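You operate a simulated robot arm through the tools that you are given. There is no shell and no other tool. Be economical: measure what you need, move in short steps, check, and stop when the job is done.

The job below is to be done with a simulated two-armed robot. You get a single attempt, and the scene is never put back.

## Task
Hold the pine box still to free its stiff latch, take the tape out, and shut the lid.
Fine: the tape goes on the sideboard, just beyond the grip on the end of the box.
Where things are to end (x, y in the base frame): tape roll within 0.1 m of [0.56, 0.3].

Only the result counts: the job must be done as asked and must still hold three seconds after the hand-in. Knocking over, shifting, dropping, spilling or breaking anything else fails it. Lids that push on must go on centred and level and be pressed home; caps that screw on are set level and turned clockwise until they are tight.

## Robot
Two 7-joint arms with two-finger parallel grippers on one trunk, on a base that drives. Base frame: it is fixed to the floor where the robot stands at the start and does not move with it; the origin is under the middle of the robot, x ahead of it, y to its left, z up. Units: m, rad, N and s.
The left shoulder is at the start at [0.07, 0.163, 1.245], the right one opposite. With the tool pointing down near the work surface each hand reaches from about 0.38 to 0.88 m from the robot's upright axis, wherever it stands, measured 20 degrees to its own side. Places, roughly: door end of the sideboard top [0.6, 0.1, 0.8]; pine box latch [0.5, 0, 0.9]; pine box lid [0.6, 0, 0.9]. Payload 3.43 kg a hand.
The TCP of each hand is the grasp point between the finger pads, 0.034 m short of the fingertips. In the tool frame z runs along the fingers and y along their closing line. Largest opening 0.128 m; finger width 0.024, thickness 0.012; the body of the gripper, 0.048 by 0.13 m, starts 0.096 m behind the TCP.
Orientation is told as [roll, pitch, yaw] about the base's x, y, z axes, in that order, counted from this pose: with the fingers straight down and closing along the base's y, the tool's x points along the base's -x, its y along +y and its z along -z.

## Interface
- The arms move only by the tool send_rows. It takes "left_rows", "right_rows" or both (then of equal length, played together; a hand with none holds still); each is a list of rows, each an object (a shift or turn left out is 0, a gripper value left out holds the last) with "travel": the shift along the tool's x, y, z in units of 400 mm (1.0 is 400 mm), a list of three; "angular": the turn, a rotation vector about the tool's x, y, z in units of 120 degrees (1.0 is 120 degrees), a list of three; "claw": the finger opening in m, from 0 to 0.128. In form: [{"travel": [x, y, z], "angular": [wx, wy, wz], "claw": claw}, ...]. A call has 1 to 20 rows; each row is the pose to reach, as a shift and turn from the pose commanded when the call began, along the tool's axes at that moment. A call with a number of a shift or a turn outside -1 to 1 is refused whole. A row lasts 0.2 s, in which the tool goes at most 0.05 m and 0.15 rad; a call with a longer step from one row to the next is refused whole, and so is a gripper value outside its range. A pose out of reach is approached as far as the arm can. The call stops where the force on the tool passes 40 N (or 10 N more than at its start, if that is more) or the arm is blocked; 0.2 s more then pass. The fingers move at their own pace (about 0.153 m/s each) and stop on an object; they squeeze with about 21 N. The grip force told is the motor's: it shows also when the fingers shut on nothing. Time passes only in rows, and 0.2 s behind the last, so rows that repeat a pose let the fingers close. It gives the time, the measured TCP pose, the force on the tool (base axes), the opening and the grip force at its end, in the units of the frame above (readings bear some noise), with the torque about the TCP (base axes, N m) and any sound that the robot's microphone picked up, and new pictures: "pictures" is both (left out), scene, wrist or none (wrist: the cameras of the hands that moved).
- Cameras (640 x 400 px; columns grow to the right, rows downward): "scene" is now at [0.13, 0.0212, 1.4695]; the picture's right is [0.20, -0.98, 0.00], its down [-0.62, -0.13, -0.77] and it looks along [0.76, 0.15, -0.64] (base axes); focal length 272 px, centre (320, 200). "left" rides on the left gripper at [0.076, 0.011, -0.16] in its tool frame; the picture's right is [-0.15, 0.99, 0.00], its down [-0.88, -0.13, -0.46] and it looks along [-0.45, -0.07, 0.89] (tool axes); focal length 234 px, centre (320, 200). "right" rides on the right gripper at [0.076, -0.011, -0.16] in its tool frame; the picture's right is [0.15, 0.99, 0.00], its down [-0.88, 0.13, -0.46] and it looks along [-0.45, 0.07, 0.89] (tool axes); focal length 234 px, centre (320, 200). There is no depth. A picture from a camera that has moved, and an enlarged one, comes with that camera's place and axes in the base frame and with its lens. The place of the scene camera against the robot may be out by one fixed shift of up to 0.012 m in any direction.
- slide_trunk(by): slides the trunk up (or, below 0, down) by that many m; the arms and the scene camera ride with it, the base frame stays. It gives what a move gives, with no picture.
- roll_base(legs): drives the robot by 1 to 6 legs, each [ahead, left, turn to the left] in m, m and rad, along the robot's own axes; the way and the turn of a leg run together, so that a leg with both is an arc; at most 1.5 m and 3.142 rad a leg. The arms and the cameras ride along, it lands a little off, and it stops where it bumps. It gives what a move gives, and a new picture of the scene camera.
- head_to(pan, tilt): turns the head with the scene camera to pan (to the left, within 1.501 rad either way) and tilt (down, from -0.506 to 1.204), counted from straight ahead of the robot. It gives what a move gives, and a new picture of the scene camera.
- inspect(camera, box): a new picture of the part [left, top, right, bottom] of that camera's present view, enlarged. It takes no simulated time.
- finish_job(): hands the job in; it is judged then, once.

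Go step by step. Nothing tells you exact positions but the pictures and the camera data: compare them with the known pose of the tool, close in by small moves and look again before you grip or let go. The budget is 120 turns and 260 pictures, counting those below and the enlarged ones. Unless the task says otherwise, let go and move clear before handing in, and close with one line.

The tools are called after "Call:" as a command line: name --argument value ..., lists and objects as JSON in quotes. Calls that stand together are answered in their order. send_rows: Moves the arms, as the interface text tells. Its arguments: {"type":"object","properties":{"left_rows":{"type":"array","items":{"type":"object","properties":{"travel":{"type":"array","items":{"type":"number"}},"angular":{"type":"array","items":{"type":"number"}},"claw":{"type":"number"}}}},"right_rows":{"type":"array","items":{"type":"object","properties":{"travel":{"type":"array","items":{"type":"number"}},"angular":{"type":"array","items":{"type":"number"}},"claw":{"type":"number"}}}},"pictures":{"type":"string","enum":["both","scene","wrist","none"]}},"required":[]} The other tools are called the same way: slide_trunk (by) slides the trunk up or down; roll_base (legs) drives the base; head_to (pan, tilt) turns the head that bears the scene camera; inspect (camera, box) takes an enlarged picture of a part of a camera's view; finish_job () hands the job in.

At the start:

```text
clock: 0.0
left_eef_pos: [0.4546, 0.2558, 1.2897]
left_tool_rot: [-0.001, 0.0, 0.002]
left_force: [0.4, 0.7, 0.8]
left_moment: [0.01, -0.02, -0.03]
left_grip_width: 0.1277
left_grasp_force: 0.1
right_eef_pos: [0.4286, -0.0999, 1.2818]
right_tool_rot: [0.003, 0.0, 0.0]
right_force: [-0.3, 0.3, -0.8]
right_moment: [-0.02, -0.02, 0.01]
right_grip_width: 0.1282
right_grasp_force: 0.0
trunk travel left (down, up): [-0.725, 0.215]
robot x, y, heading: [-0.0008, 0.0, 0.005]
head pan, tilt: [0.201, 0.689]
```

scene: 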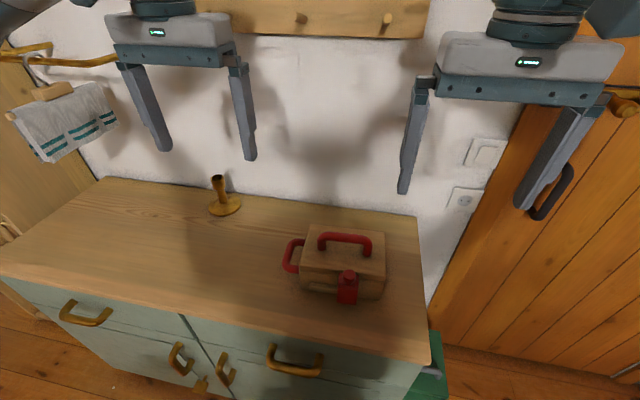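
right: 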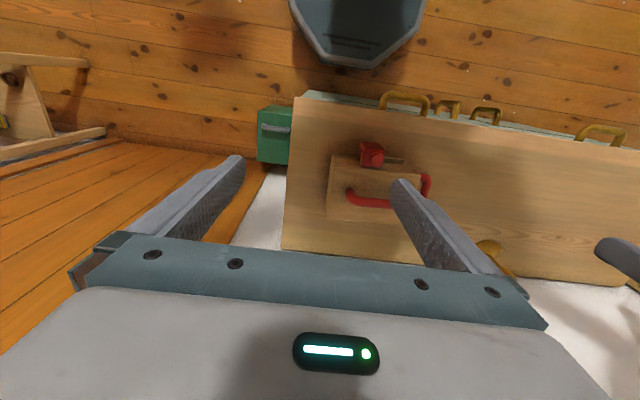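
left: 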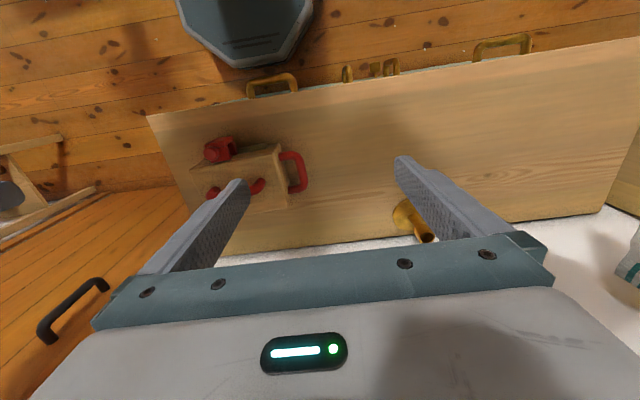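

I see the pine box with a red lid handle, a red grip on its left end and a red latch on its front. I'll look closer before moving.

Call:
inspect --camera "scene" --box '[270, 210, 430, 310]'

Call:
inspect --camera "right" --box '[300, 120, 460, 220]'

Call:
inspect --camera "left" --box '[180, 120, 340, 220]'

```text
4.00 times, centred on (350, 260) of scene
camera zoom: at [0.13, 0.0212, 1.4695], right [0.2, -0.98, 0.0], down [-0.62, -0.13, -0.77], along [0.76, 0.15, -0.64], focal length 1089 px, centre (200, -40)
```

zoom: 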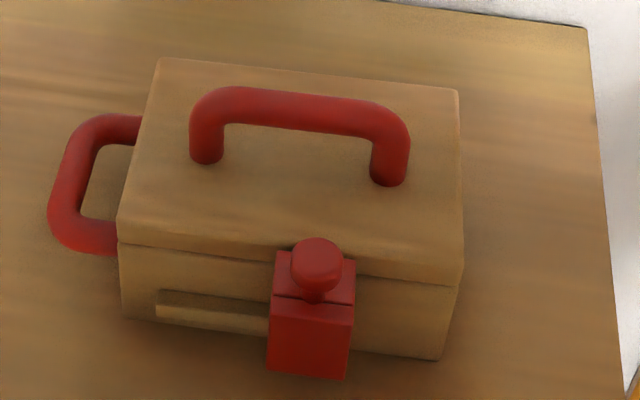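

```text
4.00 times, centred on (380, 170) of right
camera zoom: at [0.3528, -0.1128, 1.4412], right [-0.15, 0.99, 0.0], down [0.88, 0.13, 0.46], along [0.45, 0.07, -0.89], focal length 937 px, centre (80, 320)
```

zoom: 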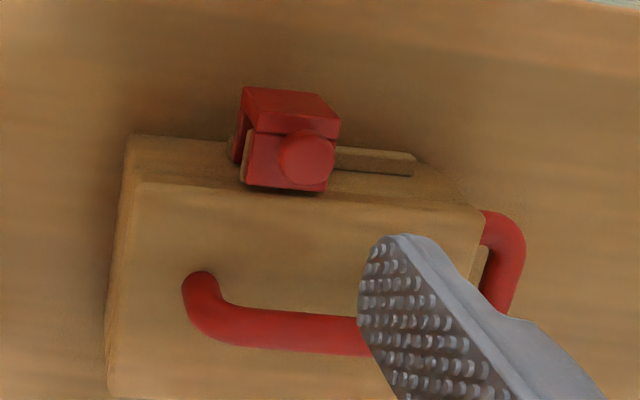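

```text
4.00 times, centred on (260, 170) of left
camera zoom: at [0.3798, 0.2668, 1.4488], right [0.14, 0.99, 0.0], down [0.88, -0.13, 0.46], along [0.45, -0.07, -0.89], focal length 937 px, centre (560, 320)
```

zoom: 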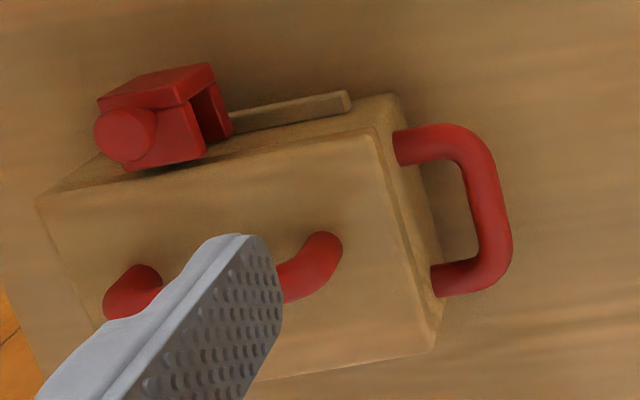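

The latch looks like a sleeve with a knob that slides along a rail on the front. I'm bringing both hands closer to measure it.

Call:
send_rows --left_rows '[{"travel": [-0.0325, -0.0275, 0.095]}, {"travel": [-0.065, -0.055, 0.19]}, {"travel": [-0.0975, -0.0825, 0.285]}, {"travel": [-0.13, -0.11, 0.38]}, {"travel": [-0.1625, -0.1375, 0.475]}, {"travel": [-0.1625, -0.1375, 0.475]}]' --right_rows '[{"travel": [0.005, 0.0, 0.08]}, {"travel": [0.01, 0.0, 0.16]}, {"travel": [0.015, 0.0, 0.24]}, {"travel": [0.02, 0.0, 0.32]}, {"travel": [0.025, 0.0, 0.4]}, {"travel": [0.025, 0.0, 0.4]}]' --pictures "both"

```text
clock: 1.4
left_eef_pos: [0.5188, 0.1997, 1.0979]
left_tool_rot: [-0.001, -0.002, 0.001]
left_force: [-0.1, -0.5, 0.3]
left_moment: [-0.06, 0.03, -0.01]
left_grip_width: 0.1281
left_grasp_force: 0.2
right_eef_pos: [0.4183, -0.1009, 1.1228]
right_tool_rot: [0.003, 0.002, -0.001]
right_force: [0.4, -1.2, 0.0]
right_moment: [0.0, -0.03, -0.01]
right_grip_width: 0.128
right_grasp_force: 0.2
trunk travel left (down, up): [-0.725, 0.215]
robot x, y, heading: [0.0006, 0.0014, 0.003]
head pan, tilt: [0.201, 0.689]
camera scene: at [0.1287, 0.0215, 1.4697], right [0.2, -0.98, 0.0], down [-0.62, -0.13, -0.77], along [0.76, 0.15, -0.64], focal length 272 px, centre (320, 200)
camera right: at [0.3418, -0.1131, 1.2827], right [-0.15, 0.99, 0.0], down [0.88, 0.13, 0.46], along [0.45, 0.07, -0.89], focal length 234 px, centre (320, 200)
camera left: at [0.4433, 0.212, 1.2569], right [0.14, 0.99, 0.0], down [0.88, -0.13, 0.46], along [0.45, -0.07, -0.89], focal length 234 px, centre (320, 200)
```

scene: 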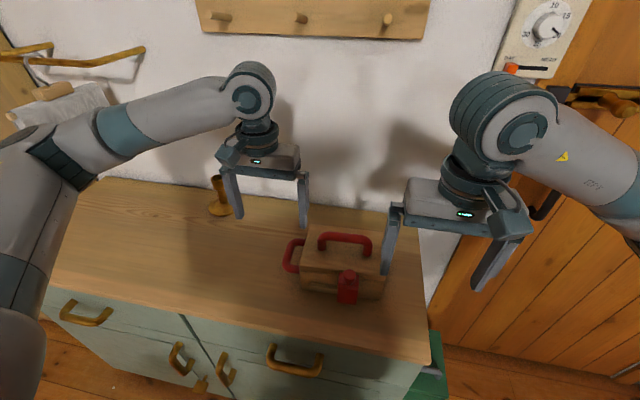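
right: 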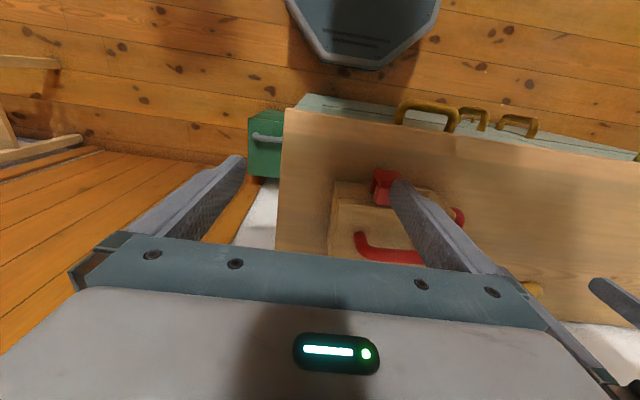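
left: 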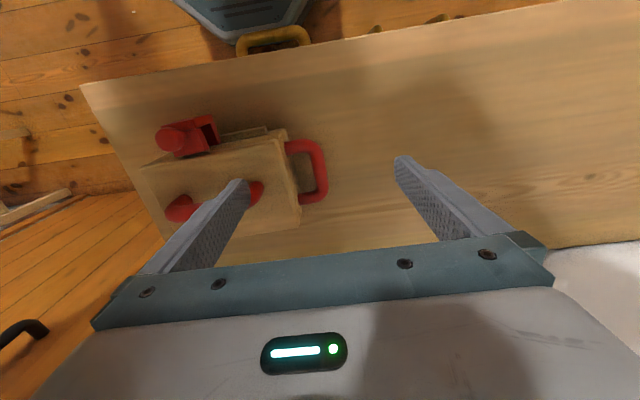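

Hands are closer. I'm zooming in on the left view to triangulate the grip, latch and box corners.

Call:
inspect --camera "left" --box '[130, 100, 338, 230]'

Call:
inspect --camera "right" --box '[310, 150, 490, 262]'

```text
3.08 times, centred on (234, 165) of left
camera zoom: at [0.4433, 0.212, 1.2569], right [0.14, 0.99, 0.0], down [0.88, -0.13, 0.46], along [0.45, -0.07, -0.89], focal length 720 px, centre (585, 308)
```

zoom: 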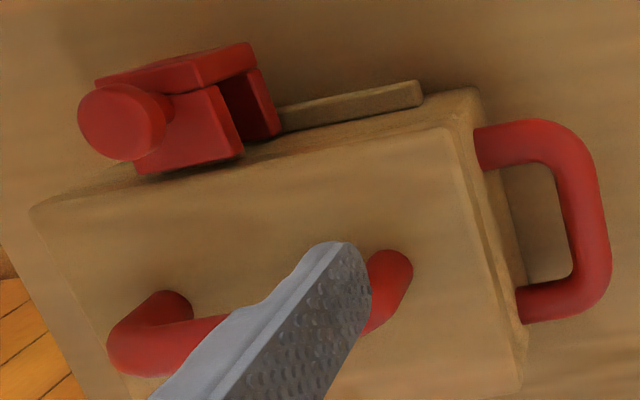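

```text
3.56 times, centred on (400, 206) of right
camera zoom: at [0.3418, -0.1131, 1.2827], right [-0.15, 0.99, 0.0], down [0.88, 0.13, 0.46], along [0.45, 0.07, -0.89], focal length 833 px, centre (36, 179)
```

zoom: 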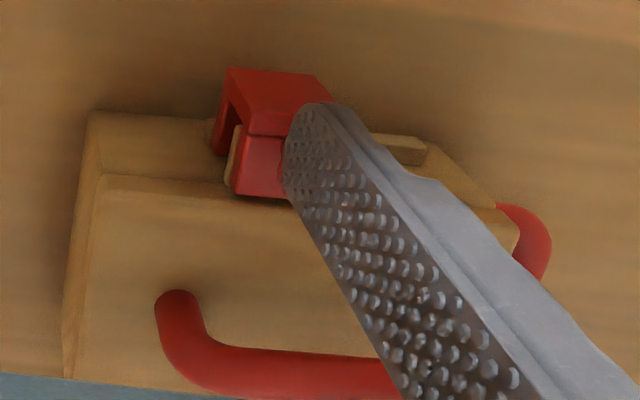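

The end grip bar comes out near (0.575, 0.192, 0.90) and the knob near (0.48, 0.026, 0.97). I'm moving the left hand above the grip, with its opening narrowed, to check the alignment.

Call:
send_rows --left_rows '[{"travel": [-0.05, -0.005, 0.08], "claw": 0.05}, {"travel": [-0.1, -0.015, 0.16], "claw": 0.05}, {"travel": [-0.145, -0.02, 0.225], "claw": 0.05}, {"travel": [-0.145, -0.02, 0.225], "claw": 0.05}]' --pictures "both"

Call:
inspect --camera "left" --box '[200, 80, 440, 230]'

Call:
inspect --camera "scene" --box '[230, 170, 390, 310]'

```text
clock: 2.4
left_eef_pos: [0.5779, 0.1906, 1.0091]
left_tool_rot: [0.001, 0.0, 0.001]
left_force: [-0.5, 0.1, -0.2]
left_moment: [-0.04, 0.0, 0.0]
left_grip_width: 0.0498
left_grasp_force: 0.0
right_eef_pos: [0.4181, -0.0997, 1.1234]
right_tool_rot: [0.003, 0.0, -0.001]
right_force: [0.0, 0.8, 0.9]
right_moment: [0.02, 0.0, 0.01]
right_grip_width: 0.1278
right_grasp_force: 0.1
trunk travel left (down, up): [-0.725, 0.215]
robot x, y, heading: [-0.0035, 0.0016, -0.002]
head pan, tilt: [0.201, 0.689]
camera scene: at [0.1295, 0.0213, 1.4696], right [0.2, -0.98, 0.0], down [-0.62, -0.13, -0.77], along [0.76, 0.15, -0.64], focal length 272 px, centre (320, 200)
camera left: at [0.5026, 0.2031, 1.1684], right [0.14, 0.99, 0.0], down [0.88, -0.13, 0.46], along [0.45, -0.07, -0.89], focal length 234 px, centre (320, 200)
```

scene: 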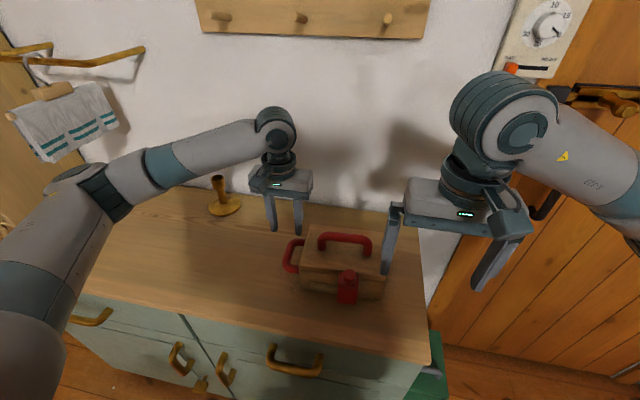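
left: 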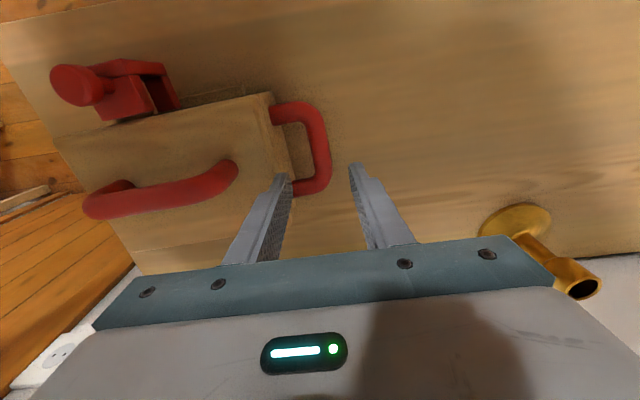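

```text
2.67 times, centred on (320, 155) of left
camera zoom: at [0.5026, 0.2031, 1.1684], right [0.14, 0.99, 0.0], down [0.88, -0.13, 0.46], along [0.45, -0.07, -0.89], focal length 624 px, centre (320, 320)
```

zoom: 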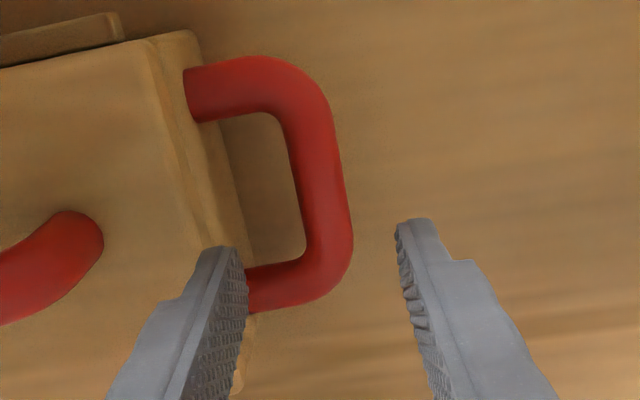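

```text
2.86 times, centred on (310, 240) of scene
camera zoom: at [0.1295, 0.0213, 1.4696], right [0.2, -0.98, 0.0], down [-0.62, -0.13, -0.77], along [0.76, 0.15, -0.64], focal length 778 px, centre (349, 86)
```

zoom: 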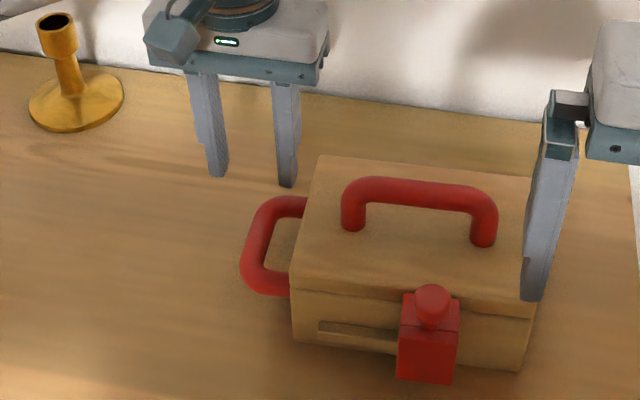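

The grip bar is at about (0.578, 0.189, 0.885), with a gap of around 3 cm to the box end. I'm lowering the inner finger into the loop.

Call:
send_rows --left_rows '[{"travel": [0, -0.004, 0.06], "claw": 0.044}, {"travel": [0, -0.004, 0.12], "claw": 0.044}, {"travel": [0, -0.004, 0.18], "claw": 0.044}, {"travel": [0, -0.004, 0.18], "claw": 0.044}]' --pictures "both"

Call:
inspect --camera "left" --box '[200, 80, 440, 230]'

Call:
inspect --camera "scene" --box '[250, 190, 378, 270]'

```text
clock: 3.4
left_eef_pos: [0.5787, 0.1908, 0.9356]
left_tool_rot: [0.0, -0.001, 0.002]
left_force: [0.2, 0.4, 0.0]
left_moment: [0.0, 0.0, -0.02]
left_grip_width: 0.0441
left_grasp_force: 0.1
right_eef_pos: [0.4198, -0.1011, 1.1239]
right_tool_rot: [0.001, 0.0, 0.001]
right_force: [0.1, 0.6, -0.4]
right_moment: [0.01, -0.02, -0.05]
right_grip_width: 0.1279
right_grasp_force: 0.0
trunk travel left (down, up): [-0.725, 0.215]
robot x, y, heading: [0.0036, 0.0027, -0.001]
head pan, tilt: [0.201, 0.689]
camera scene: at [0.1298, 0.0211, 1.4695], right [0.2, -0.98, 0.0], down [-0.62, -0.13, -0.77], along [0.76, 0.15, -0.64], focal length 272 px, centre (320, 200)
camera left: at [0.5036, 0.202, 1.0945], right [0.14, 0.99, 0.0], down [0.88, -0.13, 0.46], along [0.45, -0.07, -0.89], focal length 234 px, centre (320, 200)
```

scene: 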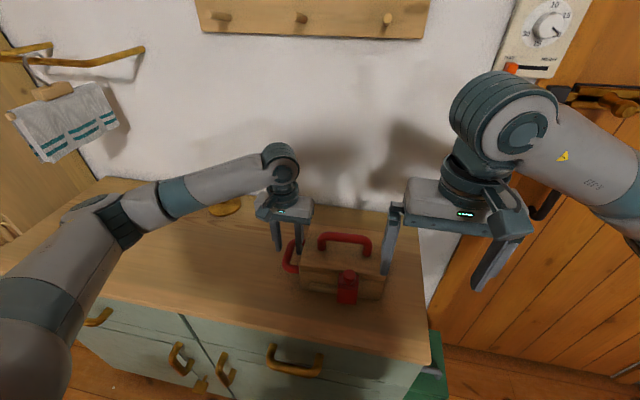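
left: 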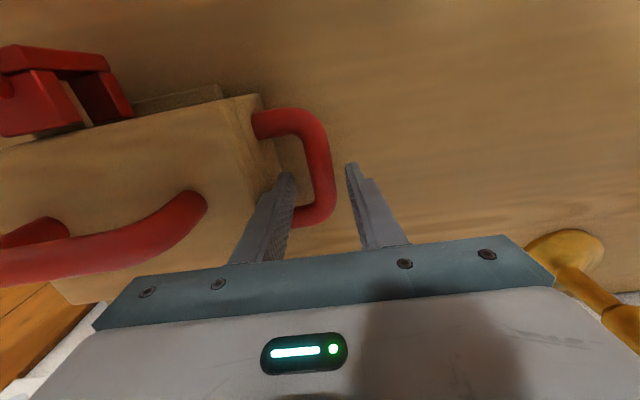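

```text
2.67 times, centred on (320, 155) of left
camera zoom: at [0.5036, 0.202, 1.0945], right [0.14, 0.99, 0.0], down [0.88, -0.13, 0.46], along [0.45, -0.07, -0.89], focal length 624 px, centre (320, 320)
```

zoom: 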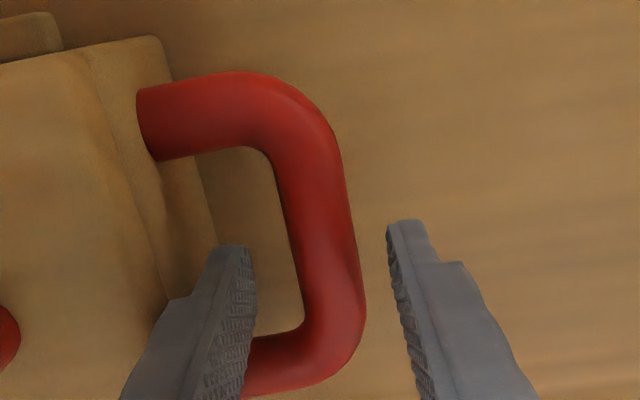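

```text
5.00 times, centred on (314, 230) of scene
camera zoom: at [0.1298, 0.0211, 1.4695], right [0.2, -0.98, 0.0], down [-0.62, -0.13, -0.77], along [0.76, 0.15, -0.64], focal length 1362 px, centre (350, 50)
```

zoom: 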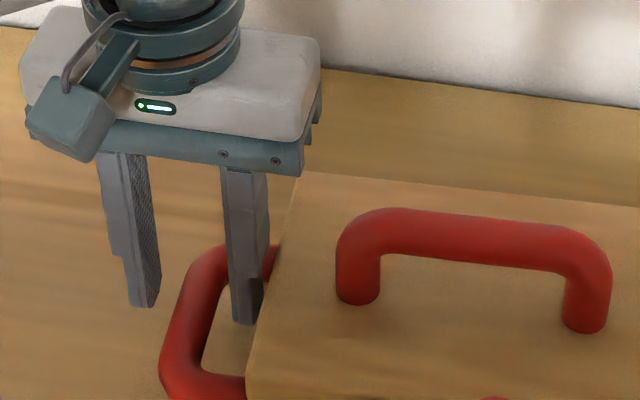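

The fingers line up with the loop, so I'm descending to bar height and closing.

Call:
send_rows --left_rows '[{"travel": [0, -0.005, 0.045], "claw": 0.044}, {"travel": [0, -0.005, 0.09], "claw": 0.044}, {"travel": [0, -0.005, 0.13], "claw": 0.044}, {"travel": [0, -0.005, 0.13], "claw": 0.044}, {"travel": [0, -0.005, 0.13], "claw": 0.0}, {"travel": [0, -0.005, 0.13], "claw": 0.0}, {"travel": [0, -0.005, 0.13], "claw": 0.0}]' --pictures "wrist"

Call:
inspect --camera "scene" --box '[270, 210, 430, 310]'

```text
clock: 5.0
left_eef_pos: [0.5796, 0.1889, 0.8853]
left_tool_rot: [0.001, 0.0, 0.002]
left_force: [2.7, 2.3, 0.0]
left_moment: [0.02, -0.15, 0.45]
left_grip_width: 0.0225
left_grasp_force: 21.3
right_eef_pos: [0.4199, -0.1014, 1.1236]
right_tool_rot: [0.003, 0.002, 0.001]
right_force: [0.3, -0.2, -0.4]
right_moment: [0.02, 0.03, 0.02]
right_grip_width: 0.128
right_grasp_force: 0.0
trunk travel left (down, up): [-0.725, 0.215]
robot x, y, heading: [-0.003, 0.0002, 0.0]
head pan, tilt: [0.201, 0.689]
camera left: at [0.5037, 0.1997, 1.0454], right [0.14, 0.99, 0.0], down [0.88, -0.13, 0.46], along [0.45, -0.07, -0.89], focal length 234 px, centre (320, 200)
```

left: 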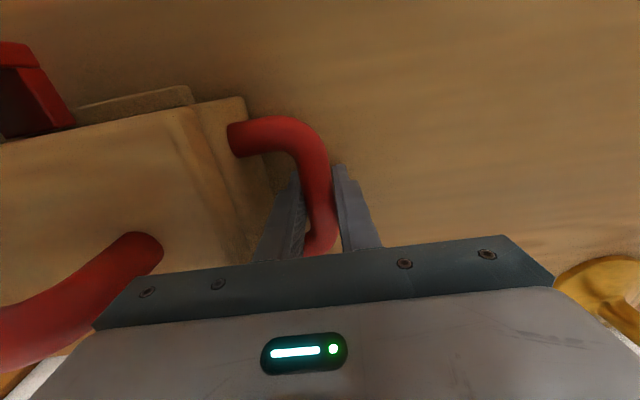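

```text
4.00 times, centred on (350, 260) of scene
camera zoom: at [0.1304, 0.0214, 1.4695], right [0.2, -0.98, 0.0], down [-0.62, -0.13, -0.77], along [0.76, 0.15, -0.64], focal length 1089 px, centre (200, -40)
```

zoom: 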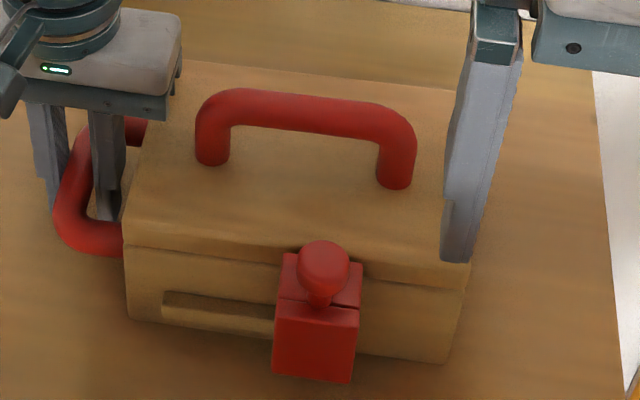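

The left hand holds the end grip. Next I'm bringing the right hand above the knob.

Call:
send_rows --right_rows '[{"travel": [-0.035, 0.08, 0.03], "claw": 0.08}, {"travel": [-0.07, 0.16, 0.06], "claw": 0.08}, {"travel": [-0.105, 0.24, 0.09], "claw": 0.08}, {"travel": [-0.1475, 0.3125, 0.13], "claw": 0.08}, {"travel": [-0.1475, 0.3125, 0.13], "claw": 0.08}]' --pictures "both"

Call:
inspect --camera "right" --box '[200, 80, 440, 230]'

Call:
inspect --camera "scene" --box '[270, 190, 430, 290]'

```text
clock: 6.2
left_eef_pos: [0.5788, 0.1876, 0.8846]
left_tool_rot: [-0.001, -0.001, 0.003]
left_force: [1.9, -1.3, -0.3]
left_moment: [0.11, 0.09, 0.53]
left_grip_width: 0.0218
left_grasp_force: 20.8
right_eef_pos: [0.4794, 0.0263, 1.0707]
right_tool_rot: [0.002, 0.0, 0.0]
right_force: [0.5, 1.6, -0.4]
right_moment: [-0.01, 0.0, -0.01]
right_grip_width: 0.0804
right_grasp_force: 0.2
trunk travel left (down, up): [-0.725, 0.215]
robot x, y, heading: [0.0009, 0.0006, 0.002]
head pan, tilt: [0.201, 0.689]
camera scene: at [0.1303, 0.0206, 1.4695], right [0.2, -0.98, 0.0], down [-0.62, -0.13, -0.77], along [0.76, 0.15, -0.64], focal length 272 px, centre (320, 200)
camera right: at [0.4031, 0.0135, 1.2303], right [-0.15, 0.99, 0.0], down [0.88, 0.13, 0.46], along [0.45, 0.07, -0.89], focal length 234 px, centre (320, 200)
```

scene: 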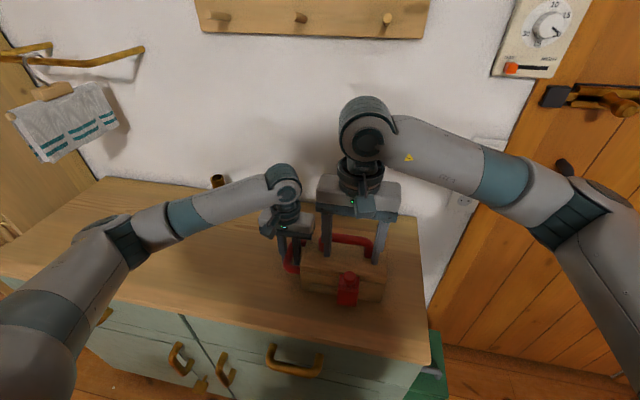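
right: 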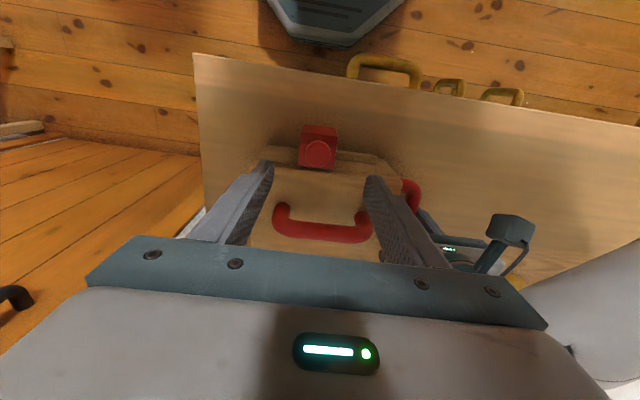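

```text
2.67 times, centred on (320, 155) of right
camera zoom: at [0.4031, 0.0135, 1.2303], right [-0.15, 0.99, 0.0], down [0.88, 0.13, 0.46], along [0.45, 0.07, -0.89], focal length 624 px, centre (320, 320)
```

zoom: 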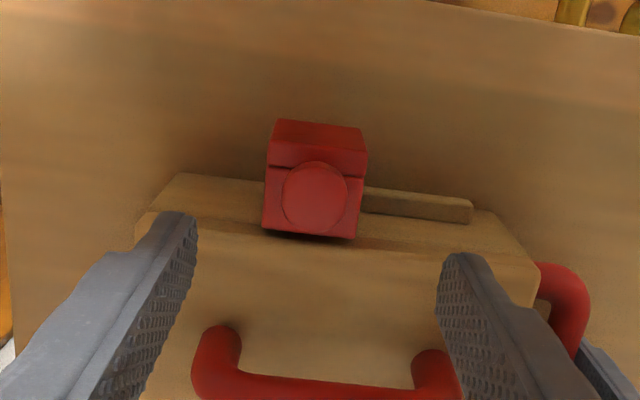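

```text
4.00 times, centred on (350, 240) of scene
camera zoom: at [0.1303, 0.0206, 1.4695], right [0.2, -0.98, 0.0], down [-0.62, -0.13, -0.77], along [0.76, 0.15, -0.64], focal length 1089 px, centre (200, 40)
```

zoom: 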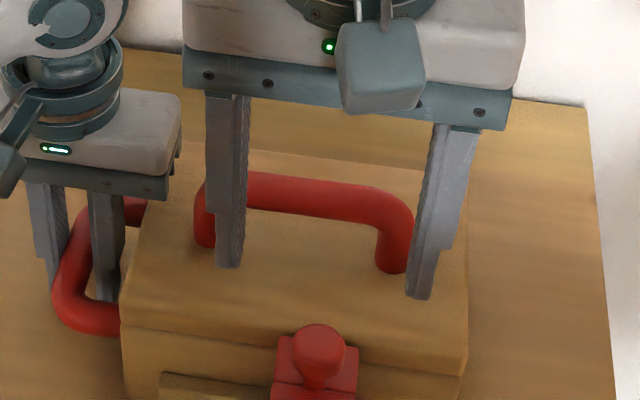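

The knob is nearly under the right TCP, at about (0.477, 0.023, 0.975). I'm lowering onto it and closing gently.

Call:
send_rows --right_rows '[{"travel": [0.006, -0.007, 0.07], "claw": 0.07}, {"travel": [0.006, -0.007, 0.14], "claw": 0.07}, {"travel": [0.006, -0.007, 0.21], "claw": 0.07}, {"travel": [0.006, -0.007, 0.21], "claw": 0.07}]' --pictures "wrist"

Call:
inspect --camera "right" --box '[200, 80, 440, 230]'

Call:
inspect --camera "scene" --box '[270, 210, 430, 310]'

```text
clock: 7.2
left_eef_pos: [0.578, 0.1884, 0.8869]
left_tool_rot: [-0.001, -0.001, 0.003]
left_force: [2.3, 1.3, 0.5]
left_moment: [-0.01, 0.04, 0.5]
left_grip_width: 0.0216
left_grasp_force: 20.8
right_eef_pos: [0.4777, 0.0229, 0.9863]
right_tool_rot: [0.002, 0.001, 0.001]
right_force: [-0.2, -0.5, 0.7]
right_moment: [0.02, 0.01, 0.0]
right_grip_width: 0.0699
right_grasp_force: 0.1
trunk travel left (down, up): [-0.725, 0.215]
robot x, y, heading: [0.0009, 0.0023, 0.002]
head pan, tilt: [0.201, 0.689]
camera right: at [0.4013, 0.0109, 1.1457], right [-0.15, 0.99, 0.0], down [0.88, 0.13, 0.46], along [0.45, 0.07, -0.89], focal length 234 px, centre (320, 200)
```

right: 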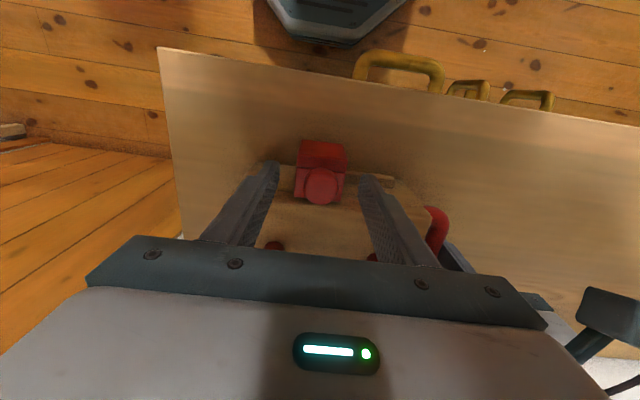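

```text
2.67 times, centred on (320, 155) of right
camera zoom: at [0.4013, 0.0109, 1.1457], right [-0.15, 0.99, 0.0], down [0.88, 0.13, 0.46], along [0.45, 0.07, -0.89], focal length 624 px, centre (320, 320)
```

zoom: 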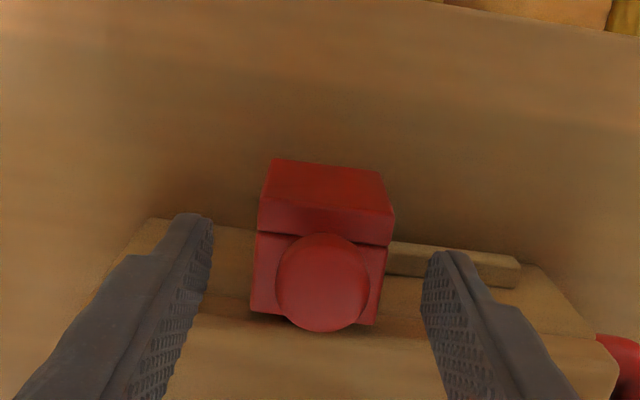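

```text
4.00 times, centred on (350, 260) of scene
camera zoom: at [0.1303, 0.0214, 1.4695], right [0.2, -0.98, 0.0], down [-0.62, -0.13, -0.77], along [0.76, 0.15, -0.64], focal length 1089 px, centre (200, -40)
```

zoom: 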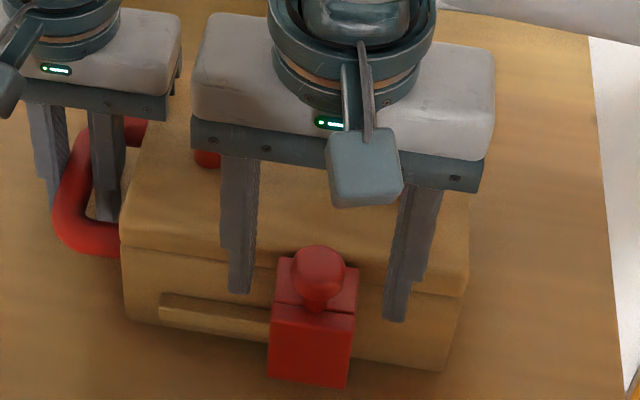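

The knob centre works out at (0.478, 0.024, 0.968), between the fingers. I'm closing on it.

Call:
send_rows --right_rows '[{"travel": [0, 0.002, 0.012], "claw": 0.07}, {"travel": [0, 0.002, 0.012], "claw": 0.0}, {"travel": [0, 0.002, 0.012], "claw": 0.0}, {"travel": [0, 0.002, 0.012], "claw": 0.0}]' --pictures "none"

Call:
inspect --camera "scene" --box '[270, 210, 430, 310]'

Call:
inspect --camera "right" --box '[200, 80, 440, 230]'

```text
clock: 8.2
left_eef_pos: [0.5776, 0.1866, 0.886]
left_tool_rot: [-0.002, 0.001, 0.001]
left_force: [3.8, 0.9, 1.2]
left_moment: [-0.01, 0.09, 0.5]
left_grip_width: 0.0219
left_grasp_force: 21.4
right_eef_pos: [0.4764, 0.024, 0.9819]
right_tool_rot: [0.001, 0.0, -0.001]
right_force: [-0.6, 0.2, 1.6]
right_moment: [-0.08, -0.08, 0.15]
right_grip_width: 0.0447
right_grasp_force: 20.6
trunk travel left (down, up): [-0.725, 0.215]
robot x, y, heading: [0.0008, -0.0027, 0.0]
head pan, tilt: [0.201, 0.689]
```

```text
4.00 times, centred on (350, 260) of scene
camera zoom: at [0.1303, 0.0213, 1.4695], right [0.2, -0.98, 0.0], down [-0.62, -0.13, -0.77], along [0.76, 0.15, -0.64], focal length 1089 px, centre (200, -40)
```

zoom: 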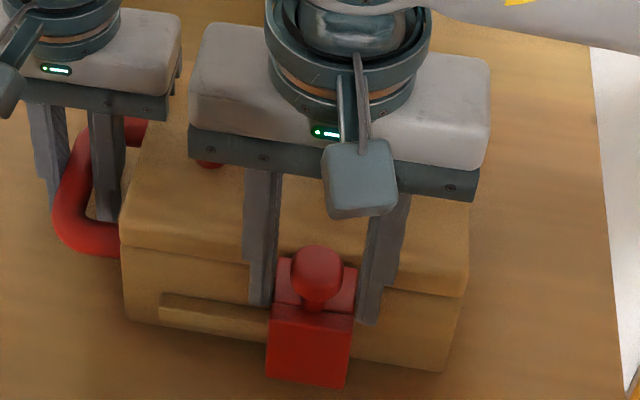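

```text
2.67 times, centred on (320, 155) of right
camera zoom: at [0.4002, 0.0119, 1.1403], right [-0.15, 0.99, 0.0], down [0.88, 0.13, 0.46], along [0.45, 0.07, -0.89], focal length 624 px, centre (320, 320)
```

zoom: 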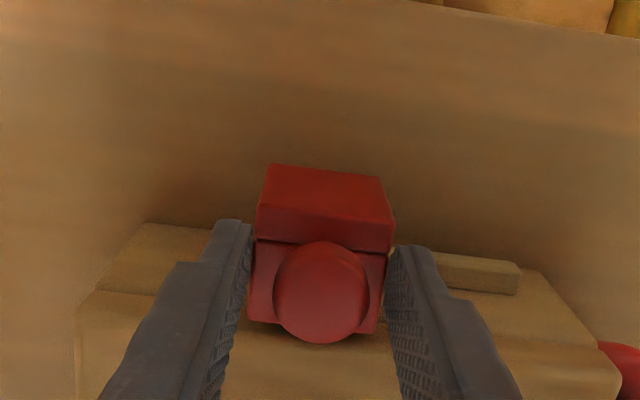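

The fingers hold the latch sleeve at 45 mm wide. I'm trying to slide it toward +y along the rail in small steps.

Call:
send_rows --right_rows '[{"travel": [0, 0.02, 0]}, {"travel": [0, 0.04, 0]}, {"travel": [0, 0.06, 0]}, {"travel": [0, 0.06, 0]}]' --pictures "none"

Call:
inspect --camera "scene" --box '[270, 210, 430, 310]'

```text
clock: 9.2
left_eef_pos: [0.5779, 0.189, 0.8852]
left_tool_rot: [0.001, 0.0, 0.001]
left_force: [5.3, 3.1, 0.1]
left_moment: [0.03, -0.03, 0.49]
left_grip_width: 0.0218
left_grasp_force: 20.7
right_eef_pos: [0.4757, 0.046, 0.9803]
right_tool_rot: [0.004, 0.0, -0.002]
right_force: [0.2, -2.0, 7.8]
right_moment: [-0.17, -0.13, 0.13]
right_grip_width: 0.0449
right_grasp_force: 20.4
trunk travel left (down, up): [-0.725, 0.215]
robot x, y, heading: [0.0004, -0.0014, -0.0]
head pan, tilt: [0.201, 0.689]
```

```text
4.00 times, centred on (350, 260) of scene
camera zoom: at [0.1303, 0.0212, 1.4695], right [0.2, -0.98, 0.0], down [-0.62, -0.13, -0.77], along [0.76, 0.15, -0.64], focal length 1089 px, centre (200, -40)
```

zoom: 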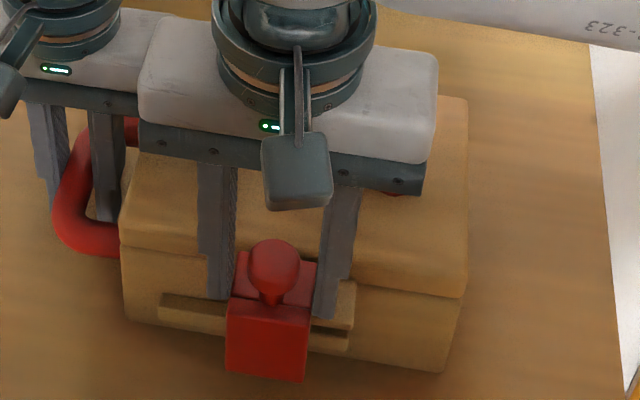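

It slides freely and exposes the hasp tab. I'm sliding further.

Call:
send_rows --right_rows '[{"travel": [0, 0.02, 0]}, {"travel": [0, 0.04, 0]}, {"travel": [0, 0.06, 0]}, {"travel": [0, 0.075, 0]}, {"travel": [0, 0.075, 0]}]' --pictures "none"

Call:
inspect --camera "scene" --box '[270, 210, 430, 310]'

Call:
inspect --camera "right" --box '[120, 80, 440, 280]'

```text
clock: 10.4
left_eef_pos: [0.5789, 0.1881, 0.8856]
left_tool_rot: [-0.001, -0.002, 0.001]
left_force: [3.5, 2.0, 2.9]
left_moment: [0.01, 0.24, 0.28]
left_grip_width: 0.0215
left_grasp_force: 21.0
right_eef_pos: [0.474, 0.0772, 0.981]
right_tool_rot: [0.001, 0.003, -0.001]
right_force: [-4.0, -2.2, 0.4]
right_moment: [-0.25, 0.49, -0.03]
right_grip_width: 0.045
right_grasp_force: 21.0
trunk travel left (down, up): [-0.725, 0.215]
robot x, y, heading: [-0.0002, -0.0025, -0.004]
head pan, tilt: [0.201, 0.689]
```

```text
4.00 times, centred on (350, 260) of scene
camera zoom: at [0.1302, 0.0213, 1.4694], right [0.2, -0.98, 0.0], down [-0.62, -0.13, -0.77], along [0.76, 0.15, -0.64], focal length 1089 px, centre (200, -40)
```

zoom: 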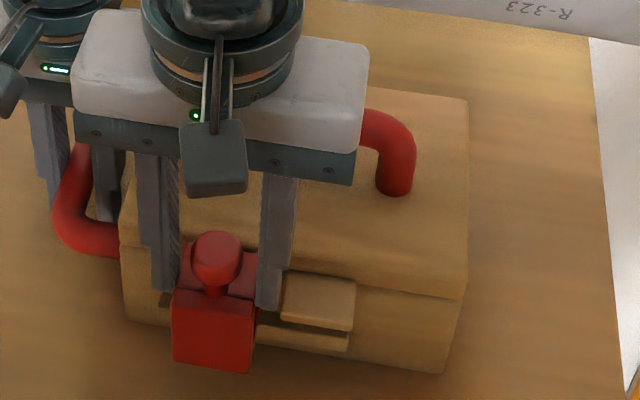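

```text
2.00 times, centred on (280, 180) of right
camera zoom: at [0.3989, 0.0651, 1.1404], right [-0.15, 0.99, 0.0], down [0.88, 0.13, 0.45], along [0.45, 0.07, -0.89], focal length 468 px, centre (400, 240)
```

zoom: 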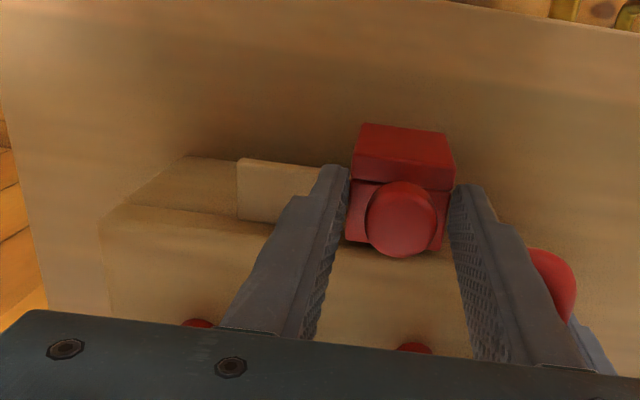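

The sleeve is clear of the lid tab. I'm releasing it and lifting the right hand.

Call:
send_rows --right_rows '[{"travel": [0, 0, 0], "claw": 0.058}, {"travel": [0, 0, 0], "claw": 0.058}, {"travel": [0, 0, -0.06], "claw": 0.058}, {"travel": [0, 0, -0.14], "claw": 0.058}, {"travel": [0, 0, -0.22], "claw": 0.058}, {"travel": [0, 0, -0.25], "claw": 0.058}, {"travel": [0, 0, -0.25], "claw": 0.058}]' --pictures "wrist"

Call:
inspect --camera "scene" --box '[270, 190, 430, 310]'

```text
clock: 12.0
left_eef_pos: [0.5782, 0.1872, 0.8853]
left_tool_rot: [0.0, -0.001, 0.001]
left_force: [2.0, 0.3, 1.1]
left_moment: [0.0, 0.07, 0.33]
left_grip_width: 0.0217
left_grasp_force: 20.8
right_eef_pos: [0.4772, 0.0772, 1.082]
right_tool_rot: [0.002, 0.003, 0.001]
right_force: [0.6, 0.1, 0.0]
right_moment: [-0.02, 0.02, -0.01]
right_grip_width: 0.0582
right_grasp_force: 0.0
trunk travel left (down, up): [-0.725, 0.215]
robot x, y, heading: [0.0009, -0.0011, -0.003]
head pan, tilt: [0.201, 0.689]
camera right: at [0.4003, 0.065, 1.2416], right [-0.15, 0.99, 0.0], down [0.88, 0.13, 0.46], along [0.45, 0.07, -0.89], focal length 234 px, centre (320, 200)
```

right: 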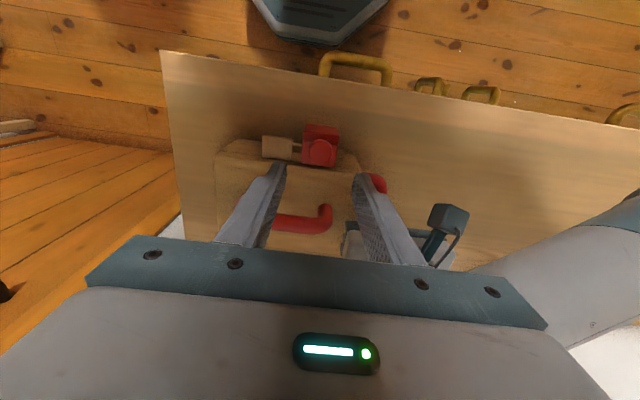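

```text
3.33 times, centred on (350, 250) of scene
camera zoom: at [0.1301, 0.0212, 1.4695], right [0.2, -0.98, 0.0], down [-0.62, -0.13, -0.77], along [0.76, 0.15, -0.64], focal length 908 px, centre (220, 33)
```

zoom: 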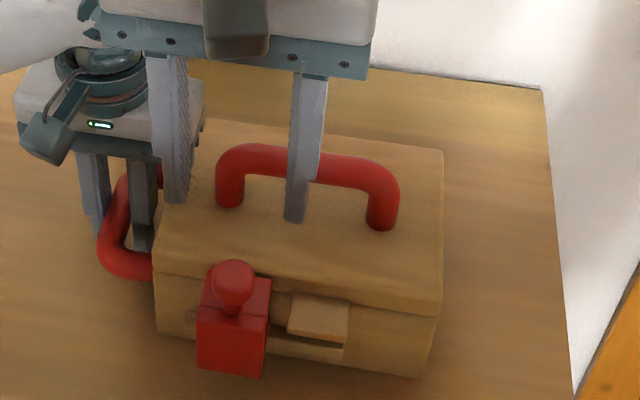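

The latch stays free. I'm releasing the left hand and lifting it clear, while the right hand turns 90° above the lid handle.

Call:
send_rows --left_rows '[{"claw": 0.042}, {"claw": 0.042}, {"travel": [0, 0, -0.1], "claw": 0.042}, {"travel": [0, 0, -0.2], "claw": 0.042}, {"travel": [0, 0, -0.3], "claw": 0.042}, {"travel": [0, 0.1, -0.35]}, {"travel": [0, 0.2, -0.4]}, {"travel": [0, 0.3, -0.4]}, {"travel": [0, 0.375, -0.4]}, {"travel": [0, 0.375, -0.4]}, {"travel": [0, 0.375, -0.4]}, {"travel": [0, 0.375, -0.4]}]' --right_rows '[{"travel": [0, 0, -0.05], "angular": [0, 0, -0.068]}, {"travel": [0, 0, -0.1], "angular": [0, 0, -0.136]}, {"travel": [0, 0, -0.1], "angular": [0, 0, -0.204]}, {"travel": [0, 0, -0.1], "angular": [0, 0, -0.272]}, {"travel": [0, 0, -0.1], "angular": [0, 0, -0.34]}, {"travel": [-0.05, -0.01, -0.1], "angular": [0, 0, -0.408]}, {"travel": [-0.1, -0.02, -0.1], "angular": [0, 0, -0.476]}, {"travel": [-0.15, -0.04, -0.1], "angular": [0, 0, -0.544]}, {"travel": [-0.2, -0.06, -0.1], "angular": [0, 0, -0.612]}, {"travel": [-0.2575, -0.0675, -0.1], "angular": [0, 0, -0.68]}, {"travel": [-0.2575, -0.0675, -0.1], "angular": [0, 0, -0.75]}, {"travel": [-0.2575, -0.0675, -0.1], "angular": [0, 0, -0.75]}]' --pictures "both"

Call:
inspect --camera "scene" --box '[270, 190, 430, 310]'

```text
clock: 14.6
left_eef_pos: [0.577, 0.3392, 1.0456]
left_tool_rot: [0.0, 0.001, 0.002]
left_force: [0.7, 0.2, 0.1]
left_moment: [0.01, -0.02, 0.0]
left_grip_width: 0.042
left_grasp_force: 0.0
right_eef_pos: [0.563, 0.0516, 1.1219]
right_tool_rot: [0.002, -0.002, 1.329]
right_force: [0.1, 0.6, 0.2]
right_moment: [0.03, 0.03, 0.01]
right_grip_width: 0.0579
right_grasp_force: 0.0
right hand out of reach, approached as far as the arm can: row 10, 11, 12
trunk travel left (down, up): [-0.725, 0.215]
robot x, y, heading: [0.0049, -0.0004, 0.004]
head pan, tilt: [0.201, 0.689]
camera scene: at [0.1301, 0.0214, 1.4695], right [0.2, -0.98, 0.0], down [-0.62, -0.13, -0.77], along [0.76, 0.15, -0.64], focal length 272 px, centre (320, 200)
camera right: at [0.5563, -0.0255, 1.2807], right [-1.0, 0.09, 0.0], down [0.08, 0.89, 0.46], along [0.04, 0.46, -0.89], focal length 234 px, centre (320, 200)
camera left: at [0.5015, 0.3502, 1.2055], right [0.14, 0.99, 0.0], down [0.88, -0.13, 0.46], along [0.45, -0.07, -0.89], focal length 234 px, centre (320, 200)
```

scene: 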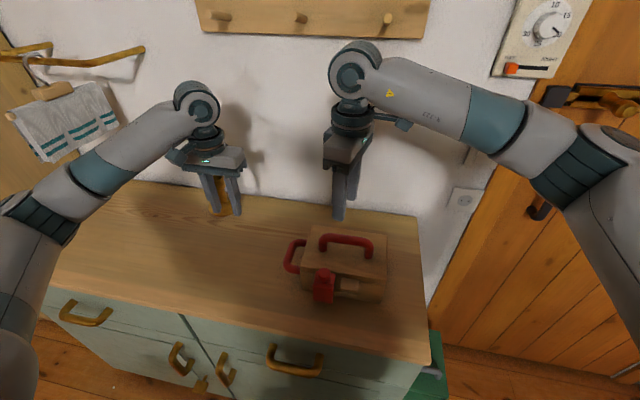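
right: 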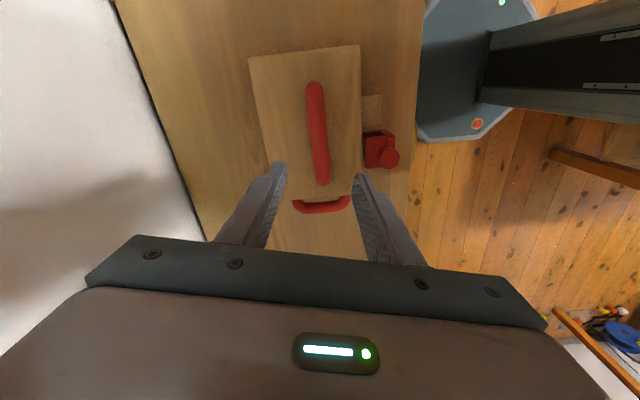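
left: 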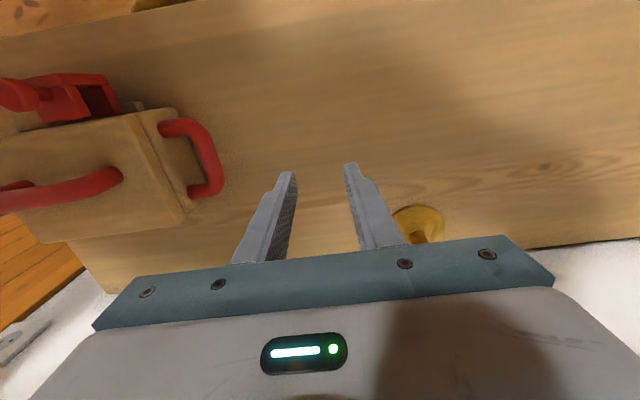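

```text
3.33 times, centred on (350, 250) of scene
camera zoom: at [0.1301, 0.0214, 1.4695], right [0.2, -0.98, 0.0], down [-0.62, -0.13, -0.77], along [0.76, 0.15, -0.64], focal length 908 px, centre (220, 33)
```

zoom: 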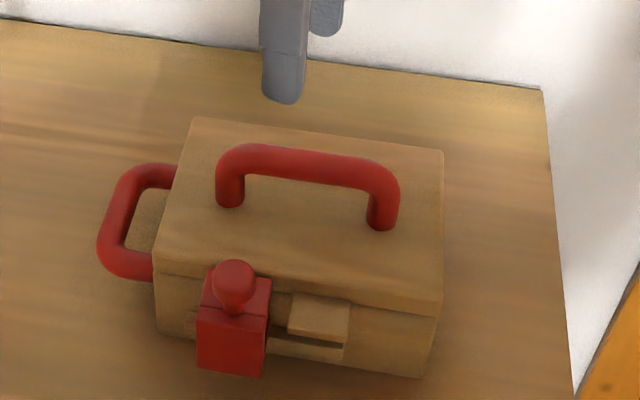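

The right wrist reaches its yaw limit here. I'm raising the hands a little and shifting the base to the right so the right arm can line up with the handle.

Call:
send_rows --left_rows '[{"travel": [0, 0, -0.1]}, {"travel": [0, 0, -0.2]}, {"travel": [0, 0, -0.25]}]' --pictures "none"

Call:
roll_base --legs '[[0, -0.22, 0]]'

```text
clock: 15.4
left_eef_pos: [0.5789, 0.3394, 1.1464]
left_tool_rot: [0.001, 0.0, 0.002]
left_force: [0.2, -0.4, 0.0]
left_moment: [0.0, 0.01, 0.01]
left_grip_width: 0.0421
left_grasp_force: 0.1
right_eef_pos: [0.5647, 0.0509, 1.1221]
right_tool_rot: [0.002, -0.001, 1.328]
right_force: [0.2, -0.3, -0.6]
right_moment: [0.02, -0.01, 0.0]
right_grip_width: 0.0581
right_grasp_force: 0.1
trunk travel left (down, up): [-0.725, 0.215]
robot x, y, heading: [0.0007, 0.0021, 0.001]
head pan, tilt: [0.201, 0.689]
```

```text
clock: 17.1
left_eef_pos: [0.5793, 0.1193, 1.1459]
left_tool_rot: [-0.002, 0.0, -0.002]
left_force: [-0.7, 0.4, -0.2]
left_moment: [0.0, 0.0, -0.02]
left_grip_width: 0.042
left_grasp_force: 0.1
right_eef_pos: [0.5629, -0.1689, 1.1221]
right_tool_rot: [0.002, -0.001, 1.326]
right_force: [-0.3, -0.2, -0.3]
right_moment: [0.02, 0.05, -0.01]
right_grip_width: 0.0581
right_grasp_force: 0.1
trunk travel left (down, up): [-0.725, 0.215]
robot x, y, heading: [-0.0008, -0.2209, 0.002]
head pan, tilt: [0.201, 0.689]
camera scene: at [0.1298, -0.1972, 1.4695], right [0.2, -0.98, 0.0], down [-0.62, -0.13, -0.77], along [0.76, 0.15, -0.64], focal length 272 px, centre (320, 200)
```

scene: 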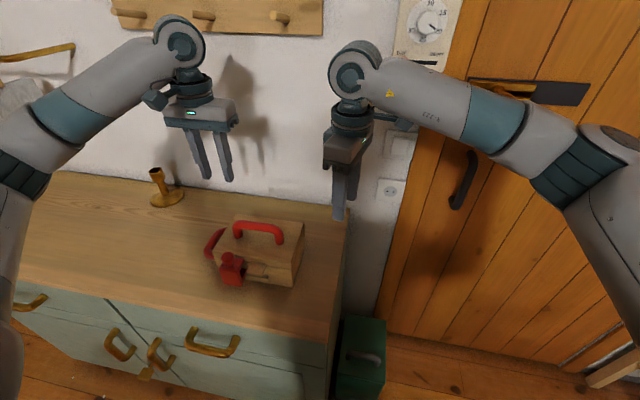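

The base moved 0.22 m to the right. I'm moving the left hand out of the way and checking the right hand's command frame with zero rows.

Call:
send_rows --left_rows '[{"travel": [0, 0.11, 0]}, {"travel": [0, 0.22, 0]}, {"travel": [0, 0.33, 0]}, {"travel": [0, 0.44, 0]}, {"travel": [0, 0.55, 0]}]' --right_rows '[{"travel": [0, 0, 0]}, {"travel": [0, 0, 0]}, {"travel": [0, 0, 0]}, {"travel": [0, 0, 0]}, {"travel": [0, 0, 0]}]' --pictures "none"

```text
clock: 18.3
left_eef_pos: [0.5801, 0.3382, 1.1446]
left_tool_rot: [-0.001, -0.001, -0.001]
left_force: [-0.8, 0.8, 0.0]
left_moment: [-0.02, 0.01, -0.03]
left_grip_width: 0.0419
left_grasp_force: 0.0
right_eef_pos: [0.563, -0.1684, 1.1224]
right_tool_rot: [0.002, -0.002, 1.327]
right_force: [0.1, 0.0, -0.2]
right_moment: [-0.03, 0.0, -0.01]
right_grip_width: 0.0582
right_grasp_force: 0.1
trunk travel left (down, up): [-0.725, 0.215]
robot x, y, heading: [0.0021, -0.2159, 0.0]
head pan, tilt: [0.201, 0.689]
```

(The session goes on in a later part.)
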